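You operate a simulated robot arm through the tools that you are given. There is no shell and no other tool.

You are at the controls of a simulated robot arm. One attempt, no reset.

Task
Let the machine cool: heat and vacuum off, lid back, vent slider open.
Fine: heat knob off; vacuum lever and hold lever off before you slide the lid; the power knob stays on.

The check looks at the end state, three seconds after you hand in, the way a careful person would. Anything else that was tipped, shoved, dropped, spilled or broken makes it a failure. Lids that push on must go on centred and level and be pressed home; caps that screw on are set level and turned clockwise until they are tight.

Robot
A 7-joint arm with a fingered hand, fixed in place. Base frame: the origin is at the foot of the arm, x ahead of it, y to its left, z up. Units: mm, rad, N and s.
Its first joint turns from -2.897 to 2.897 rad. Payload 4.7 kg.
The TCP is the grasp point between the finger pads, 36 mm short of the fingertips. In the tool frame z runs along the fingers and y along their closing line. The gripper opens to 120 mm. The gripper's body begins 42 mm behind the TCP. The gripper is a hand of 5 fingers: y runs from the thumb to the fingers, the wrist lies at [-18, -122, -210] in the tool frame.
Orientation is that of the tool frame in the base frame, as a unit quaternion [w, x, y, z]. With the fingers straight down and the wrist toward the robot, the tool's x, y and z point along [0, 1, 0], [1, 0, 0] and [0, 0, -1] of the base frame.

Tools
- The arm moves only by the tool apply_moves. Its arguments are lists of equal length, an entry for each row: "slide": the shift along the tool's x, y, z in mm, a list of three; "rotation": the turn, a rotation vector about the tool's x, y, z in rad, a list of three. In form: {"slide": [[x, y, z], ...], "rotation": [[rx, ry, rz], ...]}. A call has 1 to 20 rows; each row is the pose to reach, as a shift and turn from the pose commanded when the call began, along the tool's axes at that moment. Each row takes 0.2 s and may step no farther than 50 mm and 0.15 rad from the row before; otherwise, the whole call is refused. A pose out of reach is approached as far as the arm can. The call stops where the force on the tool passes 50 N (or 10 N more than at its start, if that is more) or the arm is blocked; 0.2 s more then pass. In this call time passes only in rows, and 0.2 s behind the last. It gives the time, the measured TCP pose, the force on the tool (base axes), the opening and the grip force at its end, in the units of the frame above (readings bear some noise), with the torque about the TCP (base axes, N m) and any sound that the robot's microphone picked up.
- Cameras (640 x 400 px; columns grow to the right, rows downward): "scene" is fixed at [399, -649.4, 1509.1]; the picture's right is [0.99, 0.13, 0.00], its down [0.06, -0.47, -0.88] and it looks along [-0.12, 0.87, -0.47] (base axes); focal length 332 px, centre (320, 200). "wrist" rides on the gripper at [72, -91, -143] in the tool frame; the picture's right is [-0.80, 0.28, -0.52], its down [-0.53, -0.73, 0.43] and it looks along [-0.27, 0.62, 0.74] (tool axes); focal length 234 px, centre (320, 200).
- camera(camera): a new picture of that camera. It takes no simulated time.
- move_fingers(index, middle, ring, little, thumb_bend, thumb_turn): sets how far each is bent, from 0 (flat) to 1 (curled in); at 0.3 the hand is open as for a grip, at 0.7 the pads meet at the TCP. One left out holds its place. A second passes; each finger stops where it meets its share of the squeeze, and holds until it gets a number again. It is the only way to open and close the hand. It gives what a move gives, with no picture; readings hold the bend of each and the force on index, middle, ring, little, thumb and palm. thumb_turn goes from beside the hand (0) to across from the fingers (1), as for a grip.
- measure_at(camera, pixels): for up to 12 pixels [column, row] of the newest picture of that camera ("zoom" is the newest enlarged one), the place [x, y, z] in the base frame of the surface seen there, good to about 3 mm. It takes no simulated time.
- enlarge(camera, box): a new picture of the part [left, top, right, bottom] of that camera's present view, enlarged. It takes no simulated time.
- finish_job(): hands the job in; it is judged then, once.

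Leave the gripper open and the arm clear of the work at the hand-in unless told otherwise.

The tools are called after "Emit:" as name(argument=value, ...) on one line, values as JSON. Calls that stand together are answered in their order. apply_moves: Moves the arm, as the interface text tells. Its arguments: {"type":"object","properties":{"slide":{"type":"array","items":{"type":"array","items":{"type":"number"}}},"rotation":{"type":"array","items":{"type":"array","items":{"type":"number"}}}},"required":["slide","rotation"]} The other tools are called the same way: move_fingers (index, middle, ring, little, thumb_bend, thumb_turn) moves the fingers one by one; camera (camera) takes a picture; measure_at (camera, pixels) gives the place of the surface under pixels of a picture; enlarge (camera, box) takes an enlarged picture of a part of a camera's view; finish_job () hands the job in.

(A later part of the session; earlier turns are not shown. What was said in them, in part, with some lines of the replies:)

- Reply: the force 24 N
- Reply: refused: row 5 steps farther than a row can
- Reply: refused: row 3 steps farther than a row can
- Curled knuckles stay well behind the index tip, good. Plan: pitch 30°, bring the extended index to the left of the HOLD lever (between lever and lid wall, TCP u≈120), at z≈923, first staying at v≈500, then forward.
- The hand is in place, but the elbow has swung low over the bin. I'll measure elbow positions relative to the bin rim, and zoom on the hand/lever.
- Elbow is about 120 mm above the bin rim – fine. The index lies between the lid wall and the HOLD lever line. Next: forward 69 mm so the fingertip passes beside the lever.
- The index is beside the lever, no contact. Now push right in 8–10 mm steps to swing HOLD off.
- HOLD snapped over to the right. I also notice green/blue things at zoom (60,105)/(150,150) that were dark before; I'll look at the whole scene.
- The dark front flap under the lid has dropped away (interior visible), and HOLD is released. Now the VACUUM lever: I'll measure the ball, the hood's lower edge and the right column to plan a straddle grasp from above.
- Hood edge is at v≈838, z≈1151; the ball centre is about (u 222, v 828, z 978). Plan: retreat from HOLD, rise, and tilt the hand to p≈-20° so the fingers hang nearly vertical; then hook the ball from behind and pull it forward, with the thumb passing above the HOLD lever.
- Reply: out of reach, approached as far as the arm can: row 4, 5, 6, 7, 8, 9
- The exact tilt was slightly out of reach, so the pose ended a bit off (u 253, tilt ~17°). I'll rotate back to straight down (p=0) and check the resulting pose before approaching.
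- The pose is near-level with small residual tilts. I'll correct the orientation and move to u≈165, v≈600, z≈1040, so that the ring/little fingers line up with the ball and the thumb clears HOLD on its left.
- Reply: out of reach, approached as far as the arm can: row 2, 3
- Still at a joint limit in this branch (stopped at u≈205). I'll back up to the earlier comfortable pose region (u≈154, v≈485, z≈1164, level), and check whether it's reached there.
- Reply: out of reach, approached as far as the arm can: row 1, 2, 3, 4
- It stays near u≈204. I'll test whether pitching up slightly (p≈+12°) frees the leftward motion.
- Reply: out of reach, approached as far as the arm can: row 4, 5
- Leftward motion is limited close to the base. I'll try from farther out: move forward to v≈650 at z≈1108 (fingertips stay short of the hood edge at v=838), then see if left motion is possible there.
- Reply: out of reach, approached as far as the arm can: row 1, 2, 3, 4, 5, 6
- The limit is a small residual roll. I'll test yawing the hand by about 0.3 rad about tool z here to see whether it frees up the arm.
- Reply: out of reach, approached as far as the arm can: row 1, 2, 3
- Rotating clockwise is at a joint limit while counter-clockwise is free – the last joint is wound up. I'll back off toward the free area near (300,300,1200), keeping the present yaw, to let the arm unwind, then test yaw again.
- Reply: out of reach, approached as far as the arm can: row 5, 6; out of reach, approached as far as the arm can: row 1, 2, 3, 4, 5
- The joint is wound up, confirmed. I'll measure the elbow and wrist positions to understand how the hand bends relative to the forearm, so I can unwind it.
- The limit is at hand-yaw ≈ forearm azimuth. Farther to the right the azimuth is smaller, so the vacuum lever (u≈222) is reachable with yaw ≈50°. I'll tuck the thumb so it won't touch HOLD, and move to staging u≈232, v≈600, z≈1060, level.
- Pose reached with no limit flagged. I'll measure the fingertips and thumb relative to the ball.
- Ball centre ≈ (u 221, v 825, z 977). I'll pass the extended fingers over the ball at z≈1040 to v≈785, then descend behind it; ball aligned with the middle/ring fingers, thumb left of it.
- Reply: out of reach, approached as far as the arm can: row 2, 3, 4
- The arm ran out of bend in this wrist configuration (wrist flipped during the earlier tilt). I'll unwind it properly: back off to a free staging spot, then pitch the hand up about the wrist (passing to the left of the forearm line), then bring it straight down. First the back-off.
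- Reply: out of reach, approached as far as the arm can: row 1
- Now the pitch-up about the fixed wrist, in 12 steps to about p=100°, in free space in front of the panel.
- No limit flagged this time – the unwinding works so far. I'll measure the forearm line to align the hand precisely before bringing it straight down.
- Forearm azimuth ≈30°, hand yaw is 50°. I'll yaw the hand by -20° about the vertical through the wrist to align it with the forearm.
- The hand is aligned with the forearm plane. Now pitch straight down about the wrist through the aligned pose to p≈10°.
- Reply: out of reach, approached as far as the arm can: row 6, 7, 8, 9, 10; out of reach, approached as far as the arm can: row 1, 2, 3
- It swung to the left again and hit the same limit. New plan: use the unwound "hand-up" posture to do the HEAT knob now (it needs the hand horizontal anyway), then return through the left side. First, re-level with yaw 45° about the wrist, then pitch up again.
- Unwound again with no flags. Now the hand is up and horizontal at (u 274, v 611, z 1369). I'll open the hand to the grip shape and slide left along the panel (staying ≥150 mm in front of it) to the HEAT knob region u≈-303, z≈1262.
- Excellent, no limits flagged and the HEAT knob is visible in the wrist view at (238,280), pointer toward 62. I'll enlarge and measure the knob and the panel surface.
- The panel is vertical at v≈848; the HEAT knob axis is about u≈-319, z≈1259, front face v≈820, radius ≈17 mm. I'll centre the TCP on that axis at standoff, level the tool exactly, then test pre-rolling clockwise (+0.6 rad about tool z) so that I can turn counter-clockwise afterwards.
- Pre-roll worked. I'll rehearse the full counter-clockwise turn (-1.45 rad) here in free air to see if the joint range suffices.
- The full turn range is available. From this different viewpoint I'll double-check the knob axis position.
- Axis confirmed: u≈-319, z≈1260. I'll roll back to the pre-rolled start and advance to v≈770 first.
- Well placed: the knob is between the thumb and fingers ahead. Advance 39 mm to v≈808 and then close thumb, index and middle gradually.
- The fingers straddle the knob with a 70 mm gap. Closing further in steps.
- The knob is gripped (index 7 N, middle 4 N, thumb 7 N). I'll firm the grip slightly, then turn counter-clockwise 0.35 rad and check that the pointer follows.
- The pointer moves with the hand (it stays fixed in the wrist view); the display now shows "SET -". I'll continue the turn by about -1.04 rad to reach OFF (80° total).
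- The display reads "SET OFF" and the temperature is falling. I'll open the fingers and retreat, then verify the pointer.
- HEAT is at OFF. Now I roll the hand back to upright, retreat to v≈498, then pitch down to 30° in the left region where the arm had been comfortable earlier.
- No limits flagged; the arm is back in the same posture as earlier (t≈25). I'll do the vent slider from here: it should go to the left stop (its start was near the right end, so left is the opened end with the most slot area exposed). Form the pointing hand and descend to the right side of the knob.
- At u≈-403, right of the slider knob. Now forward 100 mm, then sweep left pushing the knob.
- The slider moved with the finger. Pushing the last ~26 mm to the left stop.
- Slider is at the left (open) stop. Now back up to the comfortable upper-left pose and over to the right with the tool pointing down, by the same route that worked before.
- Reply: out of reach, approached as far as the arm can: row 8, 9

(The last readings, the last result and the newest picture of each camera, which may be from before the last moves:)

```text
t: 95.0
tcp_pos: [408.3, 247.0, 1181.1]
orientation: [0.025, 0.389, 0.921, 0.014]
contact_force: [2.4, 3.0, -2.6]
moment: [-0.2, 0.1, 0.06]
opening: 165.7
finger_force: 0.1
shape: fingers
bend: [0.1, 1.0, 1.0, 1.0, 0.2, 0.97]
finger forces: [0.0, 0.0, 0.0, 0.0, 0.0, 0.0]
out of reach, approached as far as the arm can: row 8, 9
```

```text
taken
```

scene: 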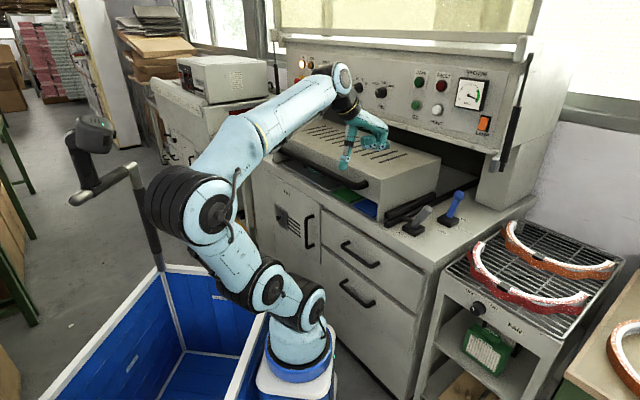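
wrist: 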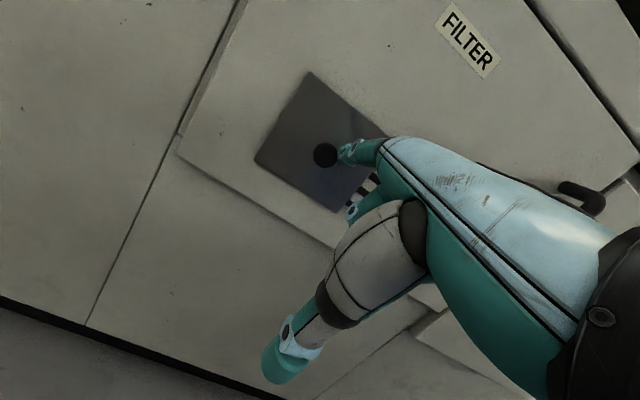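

Two rows were flagged: this time the wrist is too high/close. I'll go lower and farther out: to u≈180, v≈560, z≈1060, level.

Emit:
apply_moves(slide=[[-15, 23, 32], [-30, 46, 64], [-45, 69, 96], [-60.4, 92.3, 127.5]], rotation=[[0.011, 0.009, -0.003], [0.022, 0.017, -0.007], [0.034, 0.026, -0.01], [0.045, 0.035, -0.014]])

Emit:
apply_moves(slide=[[0, 0, 0], [0, 0, 0]], rotation=[[0, 0, 0.1], [0, 0, 0.2]])

Emit:
camera(camera="scene")

```text
t: 96.0
tcp_pos: [504.8, 260.7, 1081.9]
orientation: [0.092, 0.378, 0.921, -0.022]
contact_force: [-0.2, 2.4, 2.7]
moment: [-0.21, 0.0, -0.02]
opening: 165.5
finger_force: 0.1
shape: fingers
bend: [0.1, 1.0, 1.0, 1.0, 0.2, 0.97]
finger forces: [0.0, 0.0, 0.0, 0.0, 0.1, 0.0]
out of reach, approached as far as the arm can: row 1, 2, 3, 4
```

```text
t: 96.6
tcp_pos: [507.2, 261.1, 1080.1]
orientation: [0.092, 0.471, 0.877, -0.014]
contact_force: [0.3, 0.1, -0.6]
moment: [0.02, -0.02, -0.02]
opening: 165.8
finger_force: 0.1
shape: fingers
bend: [0.1, 1.0, 1.0, 1.0, 0.2, 0.97]
finger forces: [0.1, 0.2, 0.1, 0.0, 0.0, 0.0]
```

```text
taken
```

scene: 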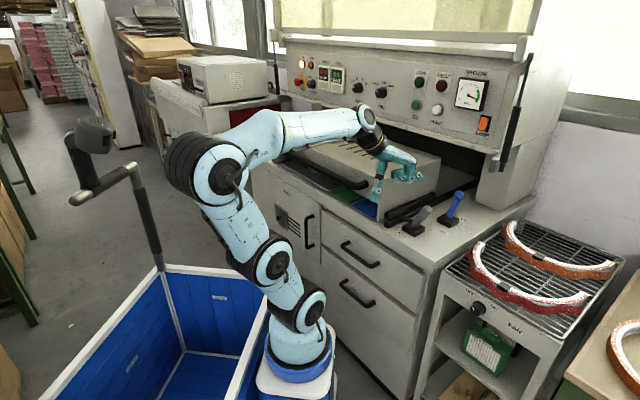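

Clockwise yaw is now free (the limit is on the other side), so a hand yaw of ≈12° suits the vacuum lever; it also keeps the thumb well left of HOLD. I'll level the tool with yaw 12° at u≈182, v≈612, z≈1050.

Emit:
apply_moves(slide=[[2.8, 16.8, 8.2], [5.6, 33.5, 16.4], [8.5, 50.2, 24.5], [11.3, 67, 32.7]], rotation=[[0.0237, 0.0404, 0.0936], [0.0473, 0.0808, 0.1872], [0.071, 0.1213, 0.2807], [0.0946, 0.1617, 0.3743]])

Emit:
move_fingers(index=0.2, middle=0.2, ring=0.2, little=0.2)

Emit:
camera(camera="wrist")

Emit:
enlarge(camera="scene", box=[370, 100, 530, 240])

```text
t: 97.6
tcp_pos: [559.6, 305.4, 1051.9]
orientation: [0.0, 0.63, 0.777, 0.002]
contact_force: [0.2, -0.3, -0.8]
moment: [0.01, -0.03, -0.03]
opening: 165.7
finger_force: 0.1
shape: fingers
bend: [0.1, 1.0, 1.0, 1.0, 0.2, 0.97]
finger forces: [0.1, 0.1, 0.0, 0.0, 0.0, 0.0]
```

```text
t: 98.6
tcp_pos: [559.2, 305.5, 1052.2]
orientation: [0.0, 0.629, 0.777, 0.001]
contact_force: [-0.1, -0.1, 0.1]
moment: [0.02, 0.0, 0.0]
opening: 149.7
finger_force: 0.1
shape: fingers
bend: [0.2, 0.2, 0.2, 0.2, 0.2, 0.97]
finger forces: [0.0, 0.1, 0.1, 0.0, 0.0, 0.1]
```

```text
taken
```

wrist: 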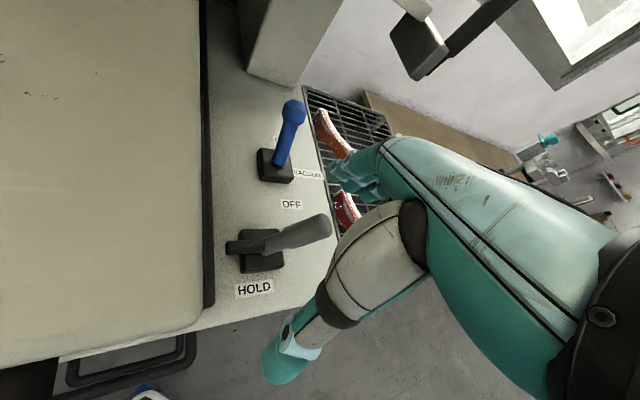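

```text
2.86 times, centred on (450, 170) of scene
```

zoom: 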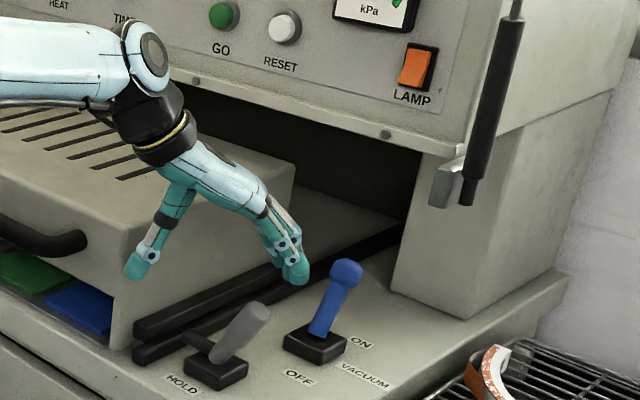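

Pose reached without limits. I'll measure the ball and my fingertips again in this view.

Emit:
enlarge(camera="wrist", box=[240, 80, 420, 260])

Emit:
measure_at(camera="wrist", pixels=[[292, 104], [293, 112], [290, 120], [283, 155], [340, 178], [348, 165], [352, 188], [365, 195], [372, 190], [275, 375], [320, 225], [330, 170]])

```text
2.22 times, centred on (330, 170) of wrist
```

zoom: 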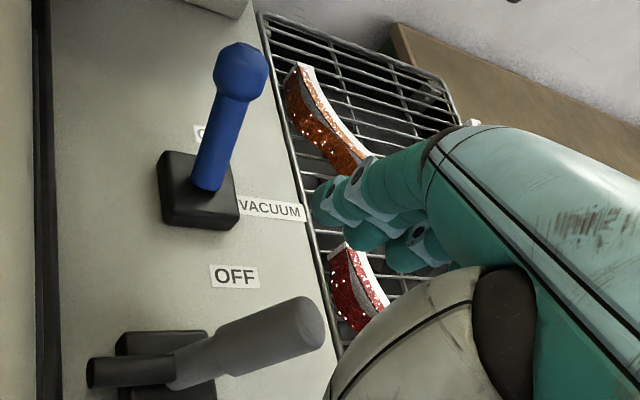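

```text
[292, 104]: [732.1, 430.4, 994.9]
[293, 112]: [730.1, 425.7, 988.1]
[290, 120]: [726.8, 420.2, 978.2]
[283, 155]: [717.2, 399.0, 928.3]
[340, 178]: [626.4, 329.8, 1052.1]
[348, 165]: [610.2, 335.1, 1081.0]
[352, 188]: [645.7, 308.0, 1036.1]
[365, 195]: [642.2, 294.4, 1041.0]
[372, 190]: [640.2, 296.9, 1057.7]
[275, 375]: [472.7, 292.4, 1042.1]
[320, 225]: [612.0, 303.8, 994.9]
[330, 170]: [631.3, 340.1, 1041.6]
```

Ball centre confirmed at (743,429,977); fingertips at tool y≈78–85, z≈+11…+16. Move over to (700,430,1040), i.e. fingers just behind the ball, then descend 60 mm.

Emit:
apply_moves(slide=[[23, 41, 3], [46, 82, 6], [69.5, 122.5, 9], [92.6, 163.4, 12]], rotation=[[0, 0, 0], [0, 0, 0], [0, 0, 0], [0, 0, 0]])

Emit:
enlarge(camera="scene", box=[380, 100, 540, 240])

Emit:
camera(camera="wrist")

```text
t: 99.6
tcp_pos: [703.7, 430.6, 1046.1]
orientation: [0.001, 0.629, 0.778, 0.001]
contact_force: [0.6, 0.4, 1.1]
moment: [-0.01, 0.0, -0.03]
opening: 149.4
finger_force: 0.1
shape: fingers
bend: [0.2, 0.2, 0.2, 0.2, 0.2, 0.97]
finger forces: [0.1, 0.0, 0.1, 0.0, 0.0, 0.0]
```

```text
2.86 times, centred on (460, 170) of scene
```

zoom: 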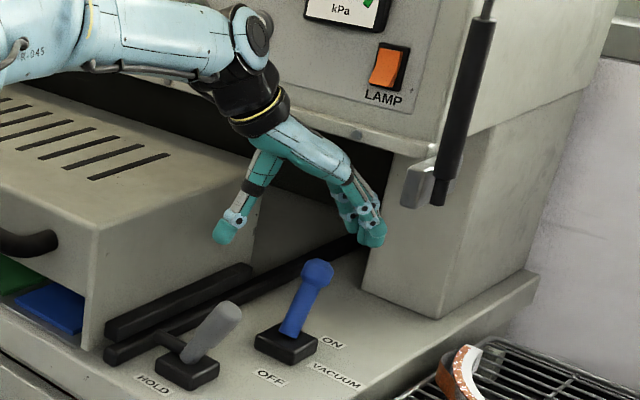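

```text
taken
```

wrist: 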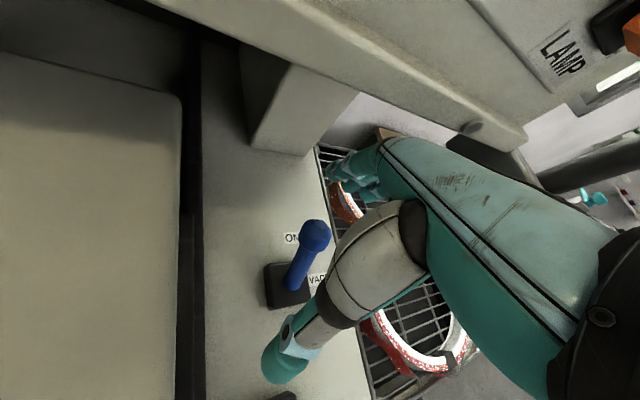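

The fingers are past the ball, thumb in front and to its left. Descending 64 mm.

Emit:
apply_moves(slide=[[0, 0, 22], [0, 0, 44], [0, 0, 64]], rotation=[[0, 0, 0], [0, 0, 0], [0, 0, 0]])

Emit:
enlarge(camera="scene", box=[380, 140, 500, 240])

Emit:
enlarge(camera="wrist", box=[220, 120, 420, 400])

```text
t: 100.4
tcp_pos: [701.5, 430.9, 978.0]
orientation: [0.0, 0.629, 0.778, 0.0]
contact_force: [-0.6, 0.5, -0.1]
moment: [0.02, -0.04, 0.01]
opening: 149.7
finger_force: 0.0
shape: fingers
bend: [0.2, 0.2, 0.2, 0.2, 0.2, 0.97]
finger forces: [0.1, 0.0, 0.0, 0.0, 0.1, 0.0]
```

```text
4.00 times, centred on (440, 190) of scene
```

zoom: 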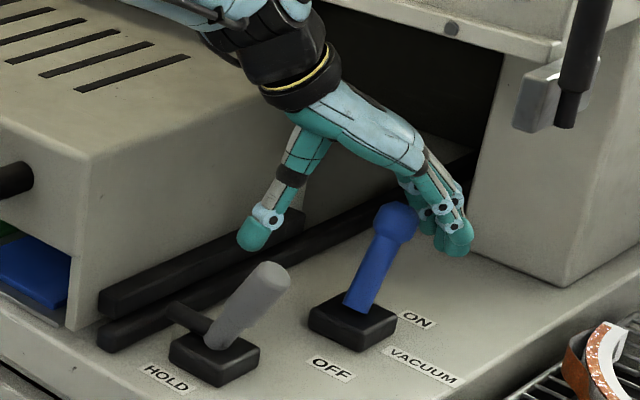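

```text
1.43 times, centred on (320, 260) of wrist
```

zoom: 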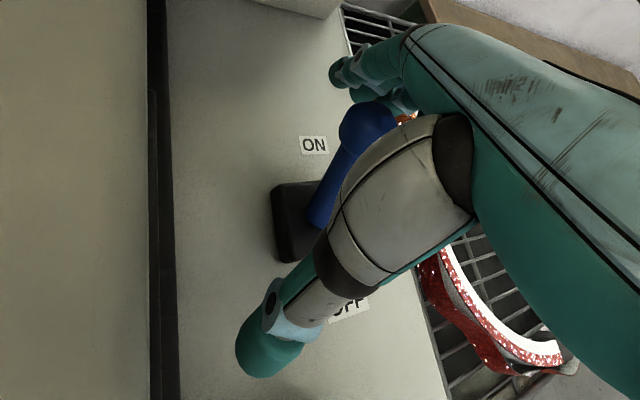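

Fingers are right behind the ball. Now pull toward the front (-v) in 10 mm steps, 70 mm first.

Emit:
apply_moves(slide=[[-5.4, -8.4, 0], [-10.9, -16.8, 0], [-16.3, -25.2, 0], [-21.8, -33.6, 0], [-27.2, -42, 0], [-32.6, -50.3, 0], [-38.1, -58.7, 0]], rotation=[[0, 0, 0], [0, 0, 0], [0, 0, 0], [0, 0, 0], [0, 0, 0], [0, 0, 0], [0, 0, 0]])

Emit:
enlarge(camera="scene", box=[380, 140, 500, 240])

```text
t: 102.0
tcp_pos: [652.2, 378.8, 970.1]
orientation: [0.0, 0.63, 0.776, -0.007]
contact_force: [1.5, 1.4, -0.8]
moment: [-0.04, 0.08, 0.02]
opening: 153.3
finger_force: 0.0
shape: fingers
bend: [0.18, 0.2, 0.2, 0.2, 0.2, 0.97]
finger forces: [0.0, 0.0, 0.0, 0.0, 0.1, 0.0]
```

```text
4.00 times, centred on (440, 190) of scene
```

zoom: 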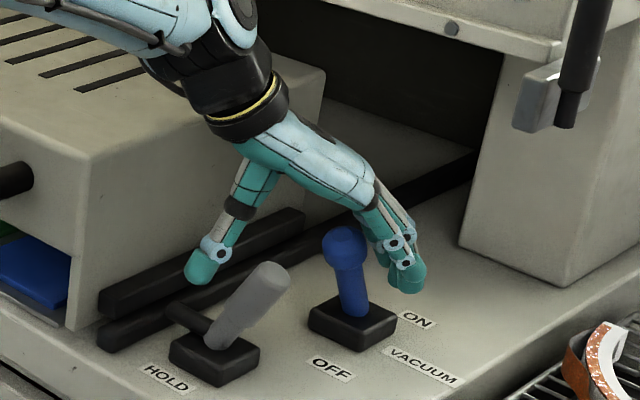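

The vacuum lever has moved over toward OFF and no force remains. I'll verify its position and the gauge.

Emit:
measure_at(camera="zoom", pixels=[[342, 245], [345, 255], [350, 290], [352, 310], [265, 275], [210, 340]])

Emit:
enlarge(camera="scene", box=[440, 65, 500, 120])

```text
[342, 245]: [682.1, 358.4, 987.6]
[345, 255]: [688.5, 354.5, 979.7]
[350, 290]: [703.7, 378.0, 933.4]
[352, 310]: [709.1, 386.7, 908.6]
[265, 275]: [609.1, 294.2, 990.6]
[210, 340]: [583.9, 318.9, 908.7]
```

```text
7.27 times, centred on (470, 92) of scene
```

zoom: 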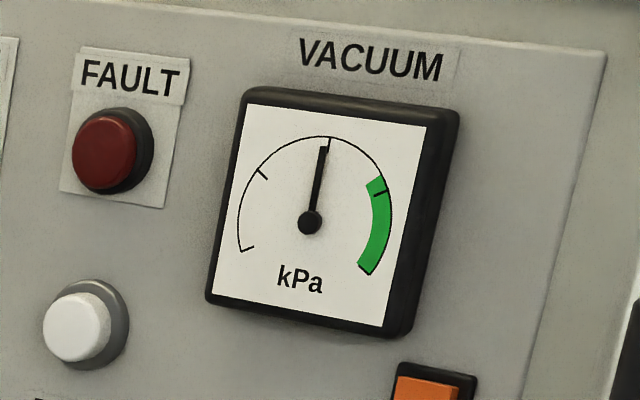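

The gauge is dropping and the lever rests in OFF. I'll raise the hand straight up, then swing back-left to u≈0, v≈470, z≈1150 while yawing back to 45°.

Emit:
apply_moves(slide=[[0, 0, -40], [0, 0, -80], [0, 0, -115]], rotation=[[0, 0, 0], [0, 0, 0], [0, 0, 0]])

Emit:
apply_moves(slide=[[3, -46, -9], [6, -92, -19], [9, -138, -28], [12, -184, -37], [15, -230, -46], [18, -277, -56], [20.6, -322.7, -65]], rotation=[[0, 0, -0.082], [0, 0, -0.165], [0, 0, -0.247], [0, 0, -0.329], [0, 0, -0.411], [0, 0, -0.494], [0, 0, -0.576]])

Emit:
camera(camera="scene")

Emit:
enlarge(camera="scene", box=[380, 60, 540, 240])

```text
t: 102.8
tcp_pos: [655.0, 380.1, 1094.6]
orientation: [0.001, 0.629, 0.778, -0.001]
contact_force: [-0.2, 0.3, -0.4]
moment: [-0.01, 0.02, -0.05]
opening: 153.6
finger_force: 0.0
shape: fingers
bend: [0.18, 0.2, 0.2, 0.2, 0.2, 0.97]
finger forces: [0.0, 0.0, 0.1, 0.0, 0.0, 0.1]
```

```text
t: 104.4
tcp_pos: [332.7, 332.3, 1152.3]
orientation: [0.0, 0.382, 0.924, 0.001]
contact_force: [-0.5, -0.1, 0.3]
moment: [-0.02, -0.02, 0.01]
opening: 153.3
finger_force: 0.0
shape: fingers
bend: [0.18, 0.2, 0.2, 0.2, 0.2, 0.97]
finger forces: [0.0, 0.1, 0.0, 0.0, 0.0, 0.0]
```

```text
taken
```

scene: 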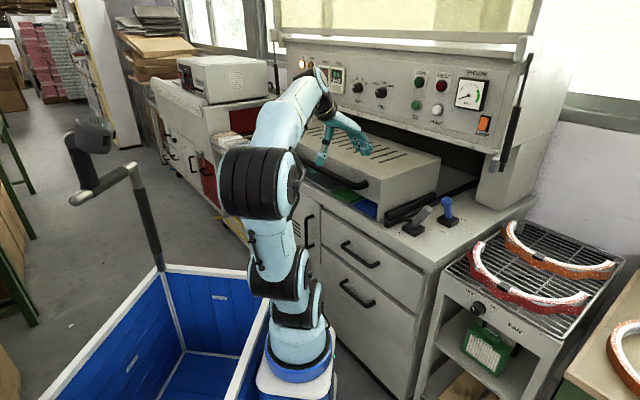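

```text
2.22 times, centred on (460, 150) of scene
```

zoom: 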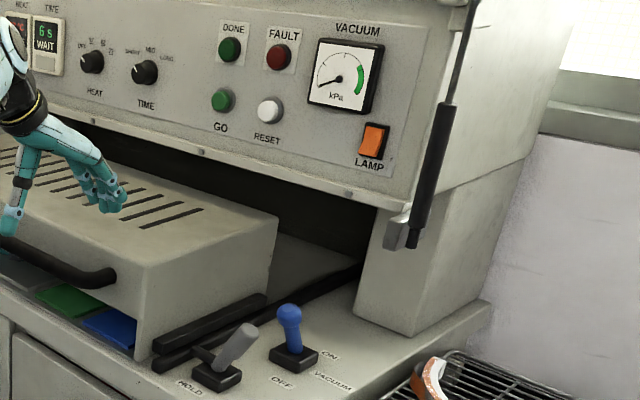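

Both levers are off and the gauge is at the low end. Now for the lid: I'll look at its front and handle with the wrist camera and measure.

Emit:
camera(camera="wrist")

Emit:
enlarge(camera="scene", box=[255, 110, 455, 235])

Emit:
measure_at(camera="zoom", pixels=[[400, 240], [405, 300], [440, 225], [575, 165], [350, 247], [340, 235], [330, 255], [395, 330], [390, 345], [290, 30], [150, 30], [60, 90]])

```text
taken
```

wrist: 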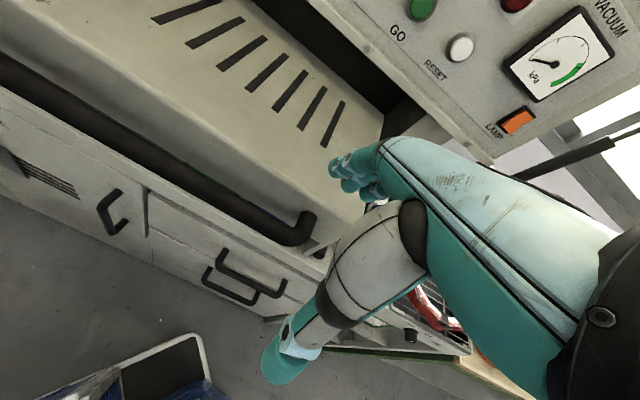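

```text
3.20 times, centred on (355, 172) of scene
```

zoom: 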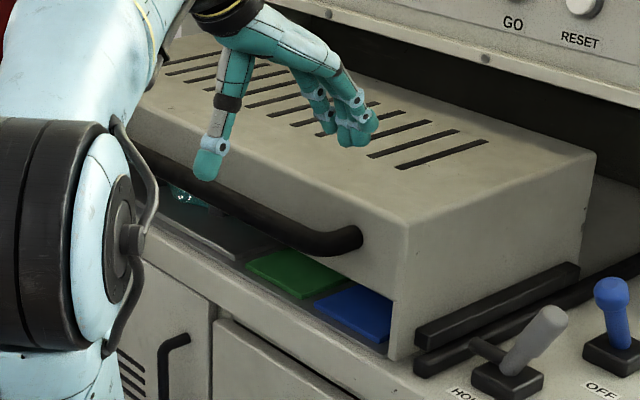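

```text
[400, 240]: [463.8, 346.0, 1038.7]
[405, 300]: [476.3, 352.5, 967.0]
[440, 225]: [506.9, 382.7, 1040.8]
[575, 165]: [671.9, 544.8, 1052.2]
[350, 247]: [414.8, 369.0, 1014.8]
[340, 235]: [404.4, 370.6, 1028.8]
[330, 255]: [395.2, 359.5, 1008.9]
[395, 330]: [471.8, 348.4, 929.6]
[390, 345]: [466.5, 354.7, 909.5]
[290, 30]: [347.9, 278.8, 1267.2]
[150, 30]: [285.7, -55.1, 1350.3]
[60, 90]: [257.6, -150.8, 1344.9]
```

The lid spans v≈578–862 and slides along the right rail into the deep cavity. Before sweeping a hand over the area under the lid, I want to see what lies beneath it. I'll move to u≈-150, v≈400, z≈920 pitched 45° so the wrist camera looks into the front opening.

Emit:
apply_moves(slide=[[25, -12, 38.5], [50, -23, 77], [75, -35, 116], [100, -47, 154.5], [125, -58, 193], [150, -70, 232]], rotation=[[-0.131, 0, 0], [-0.262, 0, 0], [-0.393, 0, 0], [-0.524, 0, 0], [-0.654, 0, 0], [-0.785, 0, 0]])

Emit:
camera(camera="wrist")

Emit:
camera(camera="scene")

```text
t: 105.8
tcp_pos: [177.7, 388.9, 924.1]
orientation: [0.146, 0.352, 0.853, 0.356]
contact_force: [0.1, 0.0, 0.5]
moment: [0.02, 0.01, 0.02]
opening: 153.1
finger_force: 0.1
shape: fingers
bend: [0.18, 0.2, 0.2, 0.2, 0.2, 0.97]
finger forces: [0.1, 0.0, 0.1, 0.0, 0.1, 0.0]
```

```text
taken
```

wrist: 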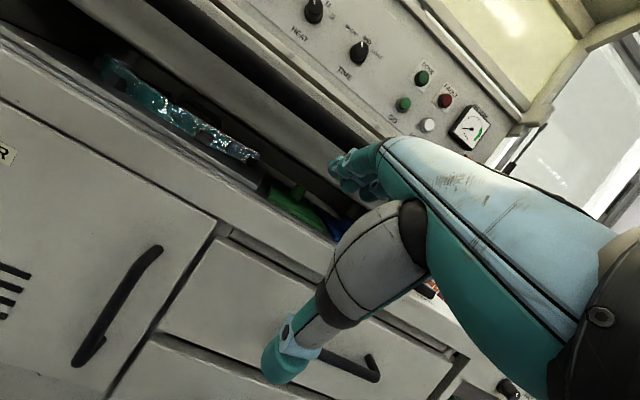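

```text
taken
```

scene: 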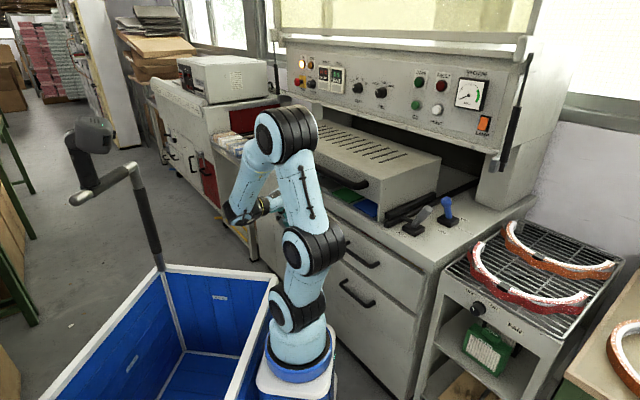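

Under the lid I see a teal glitter ring and green/blue blocks. I'll enlarge and measure their heights.

Emit:
enlarge(camera="wrist", box=[60, 20, 360, 250])

Emit:
measure_at(camera="wrist", pixels=[[120, 70], [150, 105], [200, 130], [245, 155], [170, 110], [285, 205], [298, 190], [330, 220], [230, 160], [110, 20], [200, 70], [300, 140]])

```text
1.74 times, centred on (210, 135) of wrist
```

zoom: 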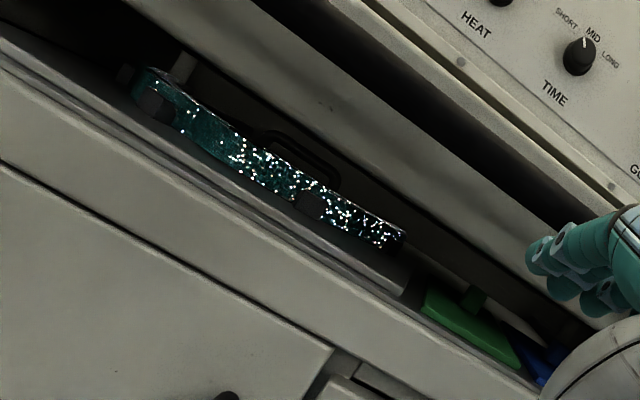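

```text
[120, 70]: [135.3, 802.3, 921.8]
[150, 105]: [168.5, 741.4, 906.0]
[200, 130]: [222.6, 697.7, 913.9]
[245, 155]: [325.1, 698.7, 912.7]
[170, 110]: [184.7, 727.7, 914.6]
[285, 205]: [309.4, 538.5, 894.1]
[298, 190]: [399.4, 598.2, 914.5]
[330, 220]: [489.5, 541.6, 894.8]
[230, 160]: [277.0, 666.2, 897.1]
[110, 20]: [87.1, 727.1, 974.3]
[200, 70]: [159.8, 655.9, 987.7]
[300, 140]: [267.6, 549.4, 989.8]
```

Items under the lid are ≤ z≈925 and the lid's front edge is at z≈988, so a fist at z≈975+ clears them by ~50 mm. I'll make a fist (thumb back), go to p=0 at u≈-240, v≈430, z≈985, ready to push the handle bar (front at v≈520, z≈1018).

Emit:
move_fingers(index=1.0, middle=1.0, ring=1.0, little=1.0)

Emit:
apply_moves(slide=[[15, 10.6, -3.8], [30, 21.2, -7.5], [45.5, 31.8, -11.3], [60.7, 42.4, -15], [75.8, 53, -18.8], [91, 63.6, -22.6]], rotation=[[0.131, 0, 0], [0.262, 0, 0], [0.393, 0, 0], [0.524, 0, 0], [0.654, 0, 0], [0.785, 0, 0]])

Emit:
camera(camera="wrist")

Emit:
camera(camera="scene")

```text
t: 106.8
tcp_pos: [177.8, 387.1, 924.7]
orientation: [0.147, 0.353, 0.853, 0.355]
contact_force: [0.1, 0.0, 0.0]
moment: [-0.04, 0.0, -0.01]
opening: 80.6
finger_force: 0.1
shape: fingers
bend: [0.99, 1.0, 1.0, 1.0, 0.2, 0.97]
finger forces: [0.0, 0.1, 0.0, 0.0, 0.0, 0.0]
```

```text
t: 108.2
tcp_pos: [132.4, 475.1, 983.9]
orientation: [-0.001, 0.381, 0.925, 0.0]
contact_force: [1.0, -0.5, 0.9]
moment: [-0.01, -0.03, 0.0]
opening: 84.3
finger_force: 0.1
shape: fingers
bend: [1.0, 1.0, 1.0, 1.0, 0.2, 0.97]
finger forces: [0.1, 0.1, 0.1, 0.0, 0.0, 0.0]
```

```text
taken
```

wrist: 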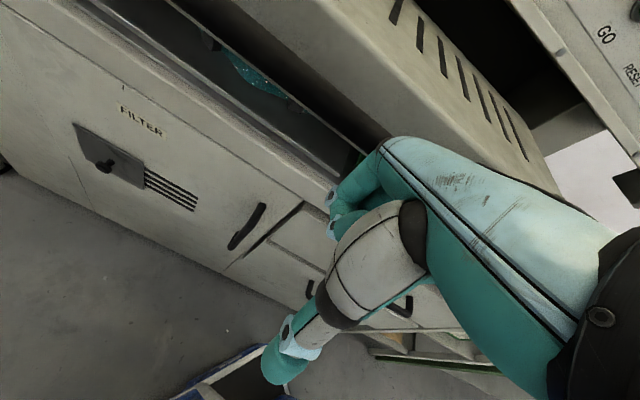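

```text
taken
```

scene: 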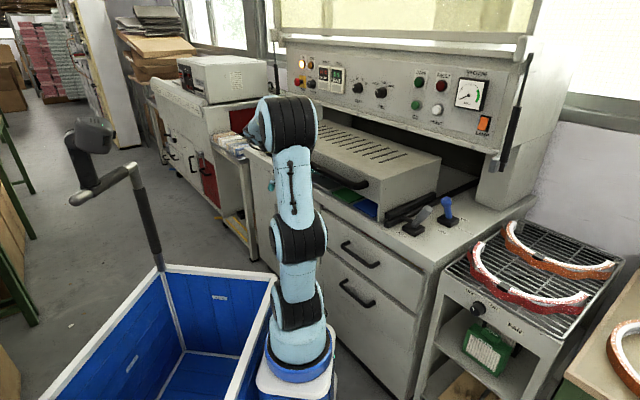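

In position. Pushing forward (+v) in 10–12 mm steps; contact expected after ~50 mm.

Emit:
apply_moves(slide=[[0, 12, 0], [0, 24, 0], [0, 36, 0], [0, 46, 0], [0, 56, 0], [0, 66, 0], [0, 76, 0], [0, 86, 0]], rotation=[[0, 0, 0], [0, 0, 0], [0, 0, 0], [0, 0, 0], [0, 0, 0], [0, 0, 0], [0, 0, 0], [0, 0, 0]])

Emit:
enlarge(camera="scene", box=[235, 90, 455, 228])

Emit:
camera(camera="wrist")

```text
t: 110.0
tcp_pos: [194.9, 534.6, 983.8]
orientation: [0.001, 0.382, 0.924, 0.001]
contact_force: [-0.9, 0.1, 0.4]
moment: [0.0, -0.04, -0.01]
opening: 84.6
finger_force: 0.0
shape: fingers
bend: [1.0, 1.0, 1.0, 1.0, 0.2, 0.97]
finger forces: [0.1, 0.0, 0.1, 0.0, 0.0, 0.0]
```

```text
2.90 times, centred on (345, 159) of scene
```

zoom: 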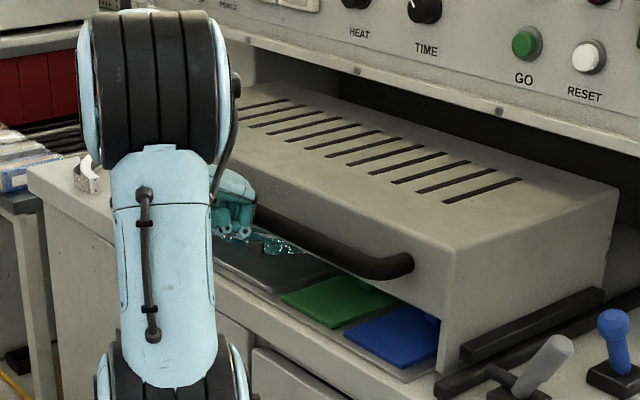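

```text
taken
```

wrist: 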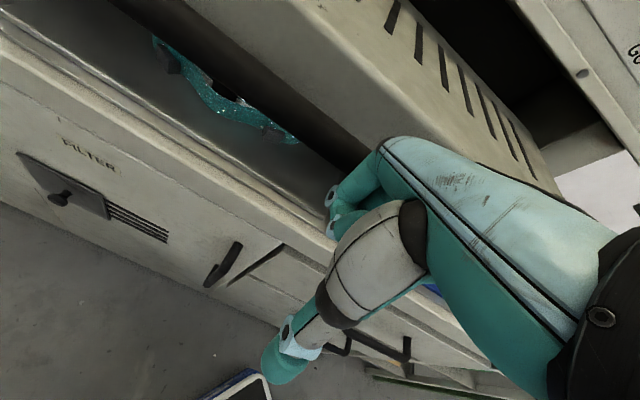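

Low force, yet the carriage seems to have moved back relative to the lower rail. I'll check the handle/lid position, then continue pushing.

Emit:
measure_at(camera="zoom", pixels=[[400, 265], [330, 240], [456, 260], [440, 350], [618, 195], [465, 352], [440, 385]])

Emit:
apply_moves(slide=[[0, 12, 0], [0, 24, 0], [0, 36, 0], [0, 48, 0], [0, 60, 0], [0, 72, 0], [0, 84, 0], [0, 96, 0]], rotation=[[0, 0, 0], [0, 0, 0], [0, 0, 0], [0, 0, 0], [0, 0, 0], [0, 0, 0], [0, 0, 0], [0, 0, 0]])

Emit:
enlarge(camera="scene", box=[235, 90, 455, 228])

```text
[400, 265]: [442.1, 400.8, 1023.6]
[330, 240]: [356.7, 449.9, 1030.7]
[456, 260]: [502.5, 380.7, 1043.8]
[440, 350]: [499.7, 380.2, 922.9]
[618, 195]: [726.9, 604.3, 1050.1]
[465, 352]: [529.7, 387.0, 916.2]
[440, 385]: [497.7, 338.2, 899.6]
```

```text
t: 111.8
tcp_pos: [263.2, 603.9, 985.4]
orientation: [0.001, 0.382, 0.924, 0.001]
contact_force: [0.3, 0.0, 0.8]
moment: [0.04, 0.0, 0.0]
opening: 84.4
finger_force: 0.1
shape: fingers
bend: [1.0, 1.0, 1.0, 1.0, 0.2, 0.97]
finger forces: [0.1, 0.0, 0.0, 0.0, 0.0, 0.1]
```

```text
2.90 times, centred on (345, 159) of scene
```

zoom: 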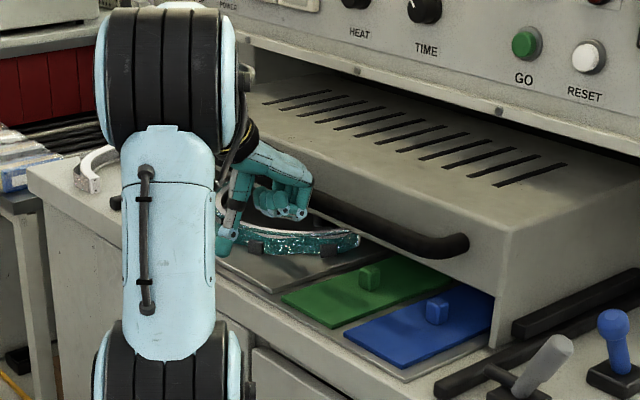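

The lid slides smoothly. Continue pushing 120 mm more, watching the force for the end stop.

Emit:
apply_moves(slide=[[0, 12, 0], [0, 24, 0], [0, 36, 0], [0, 48, 0], [0, 60, 0], [0, 72, 0], [0, 84, 0], [0, 96, 0], [0, 108, 0], [0, 120, 0]], rotation=[[0, 0, 0], [0, 0, 0], [0, 0, 0], [0, 0, 0], [0, 0, 0], [0, 0, 0], [0, 0, 0], [0, 0, 0], [0, 0, 0], [0, 0, 0]])

Emit:
enlarge(camera="scene", box=[235, 70, 475, 220])

Emit:
camera(camera="wrist")

```text
t: 114.0
tcp_pos: [348.1, 688.5, 984.9]
orientation: [0.001, 0.382, 0.924, 0.0]
contact_force: [0.2, -0.3, 0.3]
moment: [-0.01, 0.02, -0.03]
opening: 84.1
finger_force: 0.0
shape: fingers
bend: [1.0, 1.0, 1.0, 1.0, 0.2, 0.97]
finger forces: [0.1, 0.1, 0.0, 0.0, 0.1, 0.0]
```

```text
2.67 times, centred on (355, 145) of scene
```

zoom: 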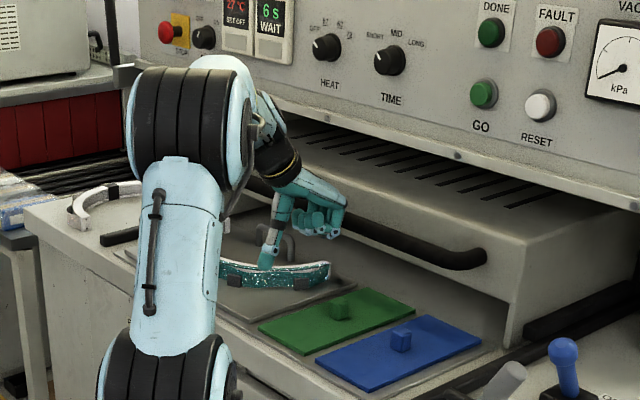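

```text
taken
```

wrist: 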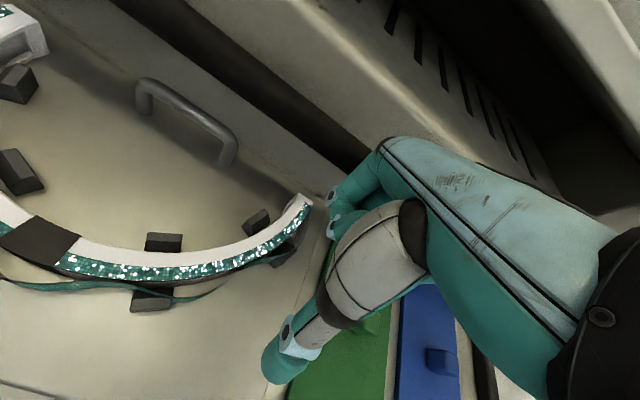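

The lid is well back now. I see a tray handle and the ring below; I'll check their heights relative to my hand before pushing further.

Emit:
measure_at(camera="wrist", pixels=[[145, 82], [190, 100], [232, 130], [228, 158], [300, 205], [270, 225], [165, 240], [430, 360], [365, 320], [275, 360], [335, 195], [330, 150]])

Emit:
measure_at(camera="scene", pixels=[[420, 165], [418, 150], [375, 143], [428, 195], [345, 135], [330, 125], [440, 150]])

```text
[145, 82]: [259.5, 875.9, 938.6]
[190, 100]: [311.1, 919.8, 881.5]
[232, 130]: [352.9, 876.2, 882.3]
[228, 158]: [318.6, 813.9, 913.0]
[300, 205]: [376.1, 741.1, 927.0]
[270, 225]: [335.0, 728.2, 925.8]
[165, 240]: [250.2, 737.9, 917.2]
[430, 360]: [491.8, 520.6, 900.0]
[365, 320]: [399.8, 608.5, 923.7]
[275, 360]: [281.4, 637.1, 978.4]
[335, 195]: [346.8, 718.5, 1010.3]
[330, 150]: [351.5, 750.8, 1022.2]
```

```text
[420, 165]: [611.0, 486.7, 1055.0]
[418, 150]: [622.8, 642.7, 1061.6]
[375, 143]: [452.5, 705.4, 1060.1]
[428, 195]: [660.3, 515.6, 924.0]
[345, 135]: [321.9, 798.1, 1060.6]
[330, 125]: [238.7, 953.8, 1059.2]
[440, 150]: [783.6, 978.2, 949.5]
```

Everything below is ≤ z 939, my hand's lowest point is at 978 – clear. Continue pushing until the end stop is felt.

Emit:
apply_moves(slide=[[0, 10, 0], [0, 20, 0], [0, 30, 0], [0, 40, 0], [0, 50, 0], [0, 60, 0]], rotation=[[0, 0, 0], [0, 0, 0], [0, 0, 0], [0, 0, 0], [0, 0, 0], [0, 0, 0]])

Emit:
enlarge(camera="scene", box=[235, 70, 475, 220])

```text
t: 115.4
tcp_pos: [388.8, 731.2, 985.4]
orientation: [0.001, 0.383, 0.924, 0.0]
contact_force: [0.2, -0.2, -0.1]
moment: [0.04, -0.02, 0.01]
opening: 84.2
finger_force: 0.0
shape: fingers
bend: [1.0, 1.0, 1.0, 1.0, 0.2, 0.97]
finger forces: [0.1, 0.0, 0.0, 0.1, 0.1, 0.1]
```

```text
2.67 times, centred on (355, 145) of scene
```

zoom: 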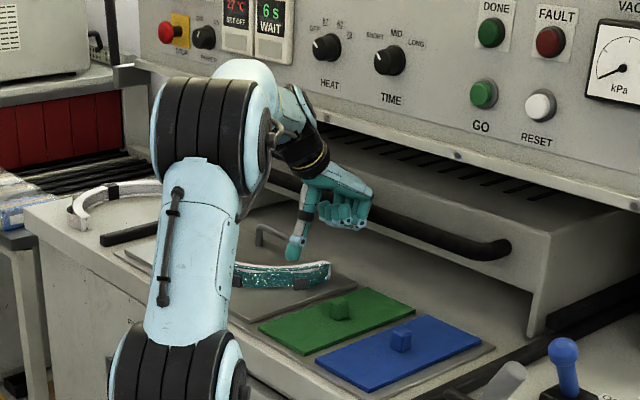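

Still free. Another 60 mm.

Emit:
apply_moves(slide=[[0, 10, 0], [0, 20, 0], [0, 30, 0], [0, 40, 0], [0, 50, 0], [0, 60, 0]], rotation=[[0, 0, 0], [0, 0, 0], [0, 0, 0], [0, 0, 0], [0, 0, 0], [0, 0, 0]])

Emit:
camera(camera="wrist")

Emit:
enlarge(camera="scene", box=[235, 70, 475, 220])

```text
t: 116.4
tcp_pos: [411.7, 754.7, 987.3]
orientation: [0.001, 0.381, 0.924, -0.002]
contact_force: [-22.8, -32.8, 5.4]
moment: [1.17, -0.95, -0.34]
opening: 85.1
finger_force: 19.7
shape: fingers
bend: [1.0, 1.0, 1.0, 1.0, 0.2, 0.97]
finger forces: [15.7, 22.5, 0.0, 0.1, 0.1, 0.0]
stopped in row 5: the force on the tool passed its limit at 59 N (the readings are from after the stop); the commanded pose is now the measured one
```

```text
taken
```

wrist: 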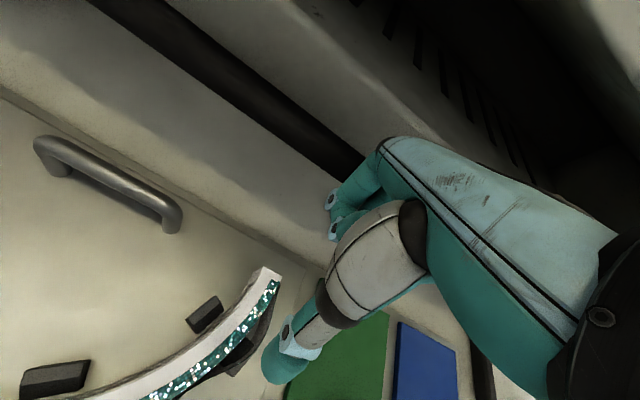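

```text
2.67 times, centred on (355, 145) of scene
```

zoom: 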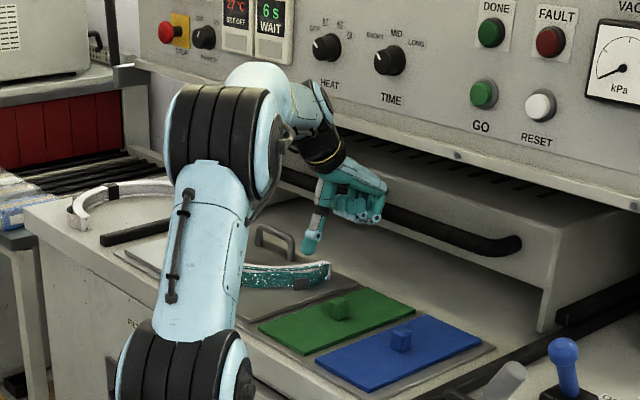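

End stop reached (59 N, borne by the index and middle knuckles on the bar). The lid is fully back. Now I retreat straight back at the same height, 300 mm.

Emit:
apply_moves(slide=[[0, -20, 0], [0, -60, 0], [0, -105, 0], [0, -150, 0], [0, -195, 0], [0, -240, 0], [0, -285, 0], [0, -330, 0]], rotation=[[0, 0, 0], [0, 0, 0], [0, 0, 0], [0, 0, 0], [0, 0, 0], [0, 0, 0], [0, 0, 0], [0, 0, 0]])

Emit:
camera(camera="scene")

Emit:
enlarge(camera="scene", box=[235, 70, 475, 220])

Emit:
camera(camera="wrist")

```text
t: 118.2
tcp_pos: [185.3, 521.1, 986.5]
orientation: [0.001, 0.382, 0.924, -0.002]
contact_force: [-0.3, -0.2, -0.6]
moment: [0.04, 0.01, 0.0]
opening: 84.5
finger_force: 0.1
shape: fingers
bend: [1.0, 1.0, 1.0, 1.0, 0.2, 0.97]
finger forces: [0.0, 0.0, 0.0, 0.0, 0.0, 0.1]
```

```text
taken
```

scene: 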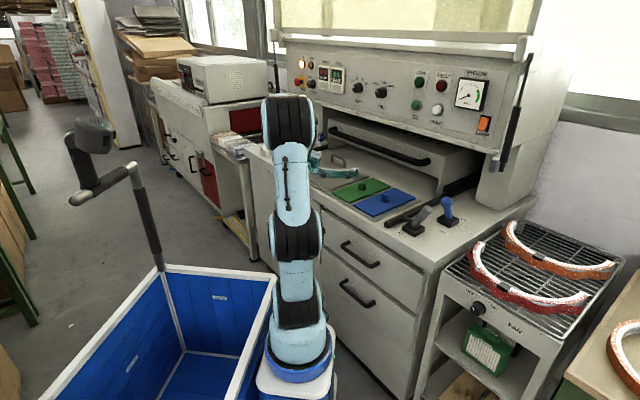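

```text
2.67 times, centred on (355, 145) of scene
```

zoom: 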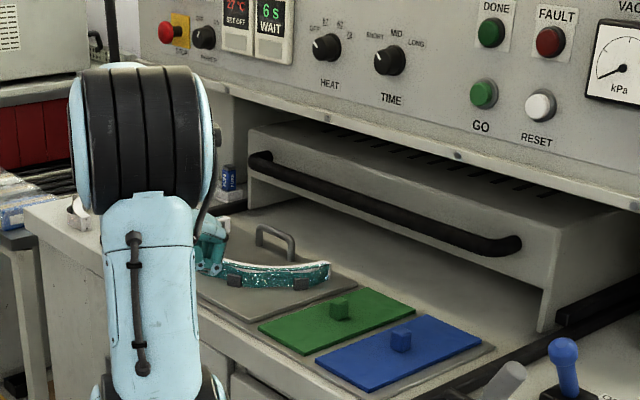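

```text
taken
```

wrist: 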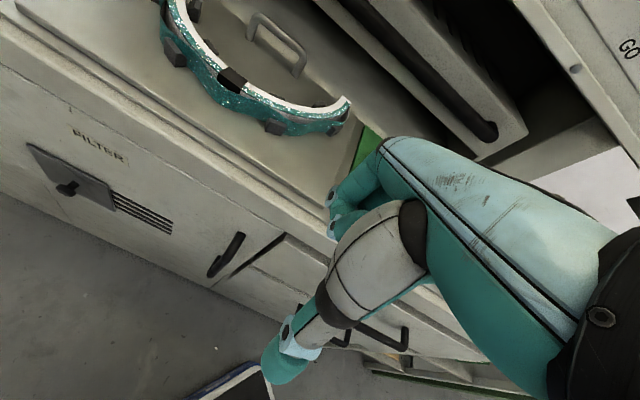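

The lid stays fully back. I'll retreat and rise to a clear place, then open the hand and inspect everything (fuses on the left, lid, levers, slider, panel).

Emit:
apply_moves(slide=[[0, -30, -30], [-10, -60, -65], [-20, -80, -100], [-60, -80, -125], [-100, -80, -150]], rotation=[[0, 0, 0], [0, 0, 0], [0, 0, 0], [0, 0, 0], [0, 0, 0]])

Emit:
move_fingers(index=0.3, middle=0.3, ring=0.3, little=0.3, thumb_bend=0.3, thumb_turn=1.0)

Emit:
camera(camera="scene")

Emit:
camera(camera="wrist")

Emit:
enlarge(camera="scene", box=[235, 50, 475, 220])

```text
t: 119.4
tcp_pos: [198.7, 395.9, 1138.0]
orientation: [0.002, 0.381, 0.924, -0.003]
contact_force: [-0.2, 1.7, -1.2]
moment: [-0.06, -0.02, -0.02]
opening: 84.5
finger_force: 0.1
shape: fingers
bend: [1.0, 1.0, 1.0, 1.0, 0.2, 0.97]
finger forces: [0.0, 0.0, 0.1, 0.1, 0.1, 0.0]
```

```text
t: 120.4
tcp_pos: [199.2, 394.5, 1138.9]
orientation: [0.0, 0.381, 0.924, -0.001]
contact_force: [0.3, -0.3, -1.1]
moment: [0.0, 0.0, 0.01]
opening: 122.7
finger_force: 0.0
shape: fingers
bend: [0.3, 0.3, 0.3, 0.3, 0.3, 0.97]
finger forces: [0.0, 0.0, 0.0, 0.1, 0.0, 0.0]
```

```text
taken
```

scene: 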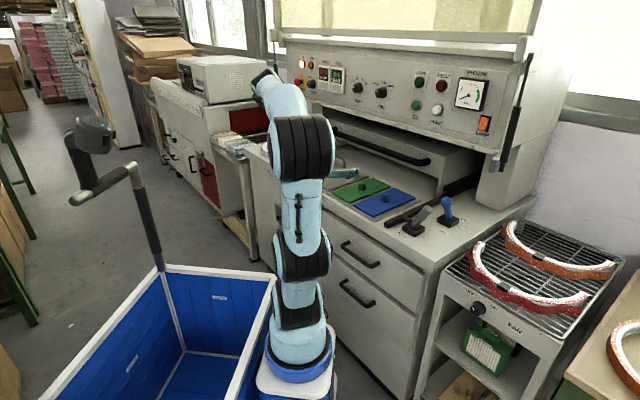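

```text
taken
```

wrist: 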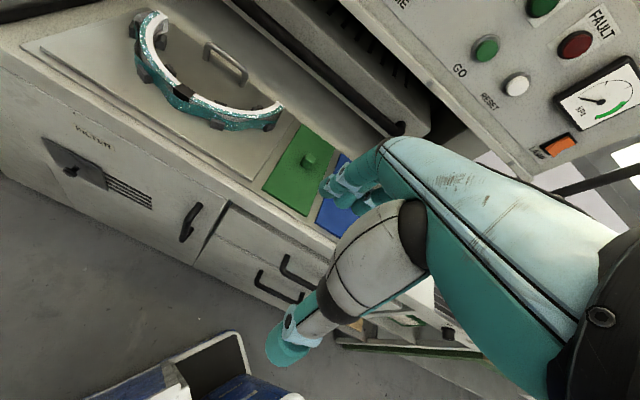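

```text
2.35 times, centred on (355, 135) of scene
```

zoom: 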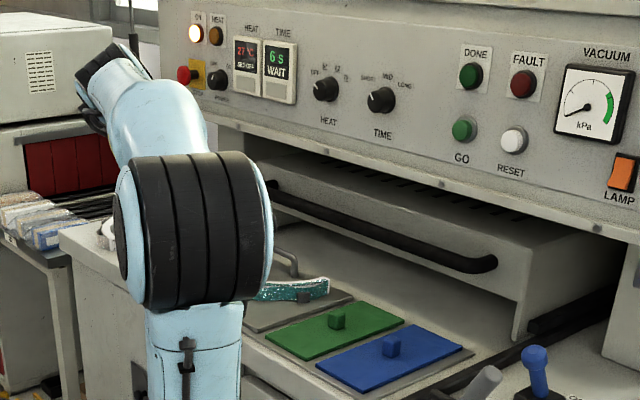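

I'll move to the upper-left viewing pose (pitched 30°) to inspect the left/rear area, the lid and the fuses.

Emit:
apply_moves(slide=[[28, -8, -28], [56, -16, -56], [85, -25, -84], [113, -33, -112]], rotation=[[-0.131, 0, 0], [-0.262, 0, 0], [-0.393, 0, 0], [-0.524, 0, 0]])

Emit:
camera(camera="wrist")

Emit:
enlarge(camera="wrist", box=[0, 0, 320, 200])

Emit:
camera(camera="scene")

```text
t: 121.4
tcp_pos: [94.1, 452.7, 1253.0]
orientation: [0.1, 0.369, 0.893, 0.238]
contact_force: [0.1, 0.3, 0.5]
moment: [-0.02, 0.03, 0.02]
opening: 122.7
finger_force: 0.0
shape: fingers
bend: [0.3, 0.3, 0.3, 0.3, 0.3, 0.98]
finger forces: [0.0, 0.0, 0.0, 0.1, 0.0, 0.0]
```

```text
taken
```

wrist: 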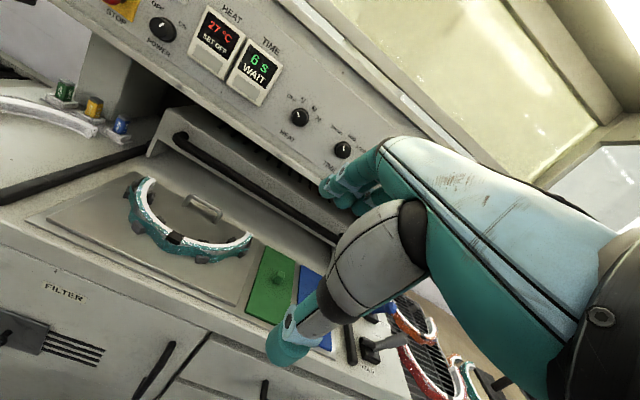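

```text
2.00 times, centred on (160, 100) of wrist
```

zoom: 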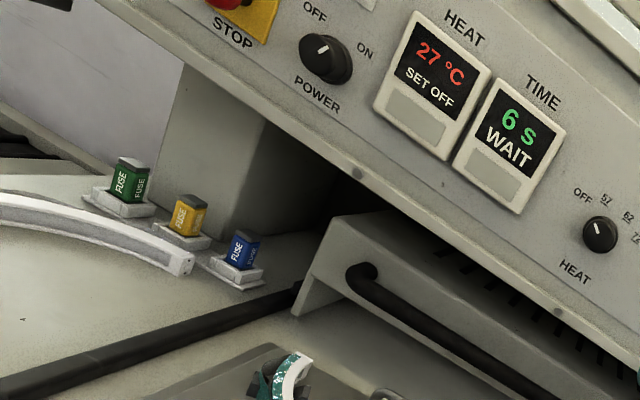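

```text
taken
```

scene: 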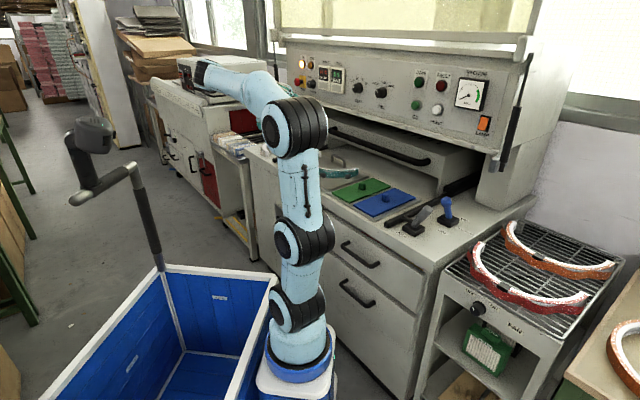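

Fuses are upright, power is ON, HEAT at OFF, lid back. Final close check of the vent slider, heat knob and levers.

Emit:
enlarge(camera="wrist", box=[0, 260, 220, 400])

Emit:
enlarge(camera="wrist", box=[260, 80, 380, 160])

Emit:
enlarge(camera="scene", box=[370, 130, 530, 240])

Emit:
measure_at(camera="wrist", pixels=[[180, 135], [320, 225], [160, 150], [250, 195], [20, 335], [45, 325], [100, 350], [8, 340]])

```text
2.86 times, centred on (110, 330) of wrist
```

zoom: 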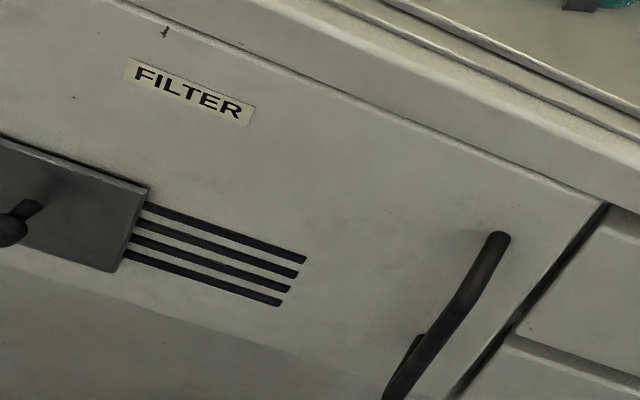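

```text
5.00 times, centred on (320, 120) of wrist
```

zoom: 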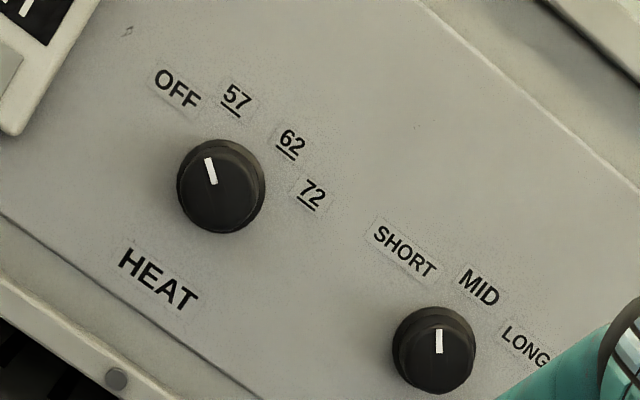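

```text
3.64 times, centred on (450, 185) of scene
```

zoom: 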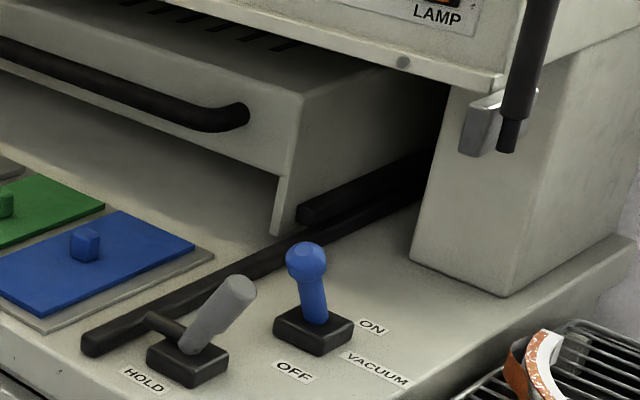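

```text
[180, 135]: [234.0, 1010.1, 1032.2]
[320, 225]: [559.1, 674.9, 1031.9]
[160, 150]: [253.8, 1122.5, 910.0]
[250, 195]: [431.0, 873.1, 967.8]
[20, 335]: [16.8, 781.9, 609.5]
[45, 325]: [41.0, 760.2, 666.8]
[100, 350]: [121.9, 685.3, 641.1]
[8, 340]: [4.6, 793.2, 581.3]
```

Everything checks out: heat OFF (pointer and display), vacuum and hold levers off, gauge at zero, lid against its rear stop, vent slider at its open end, power still on, nothing disturbed, hand open and arm clear. Handing in.

Emit:
finish_job()

```text
The job is handed in.
```

I've handed the job in. The machine is shut down for cooling, but I had to infer which end of the vent slider is open.

| Item | End state |
|---|---|
| Heat knob | OFF. The display reads "SET OFF" and 27 °C. |
| Vacuum lever | OFF. The gauge is at the bottom of its scale. |
| Hold lever | Released to the right, before I moved the lid. |
| Lid | Slid back until it hit its rear stop. It stayed there when I let go. |
| Vent slider | At its left stop, with the right half of the slots exposed. |
| Power knob | Not touched, still on. |

- **Vent slider:** it has no open or closed marking, and the plate covers about half the slots at either end. It started about 18 mm from the right stop, so I treated right as closed and left as open. While finding its range I pushed it to both stops before leaving it at the left.
- **Front flap:** when I released the hold lever, the dark flap under the front of the lid dropped away. I took that as normal and did not touch it.
- **Surroundings:** the three fuses on the left, the ring and the plates under the lid looked undisturbed in the last pictures. The hand is open and the arm is clear of the machine.
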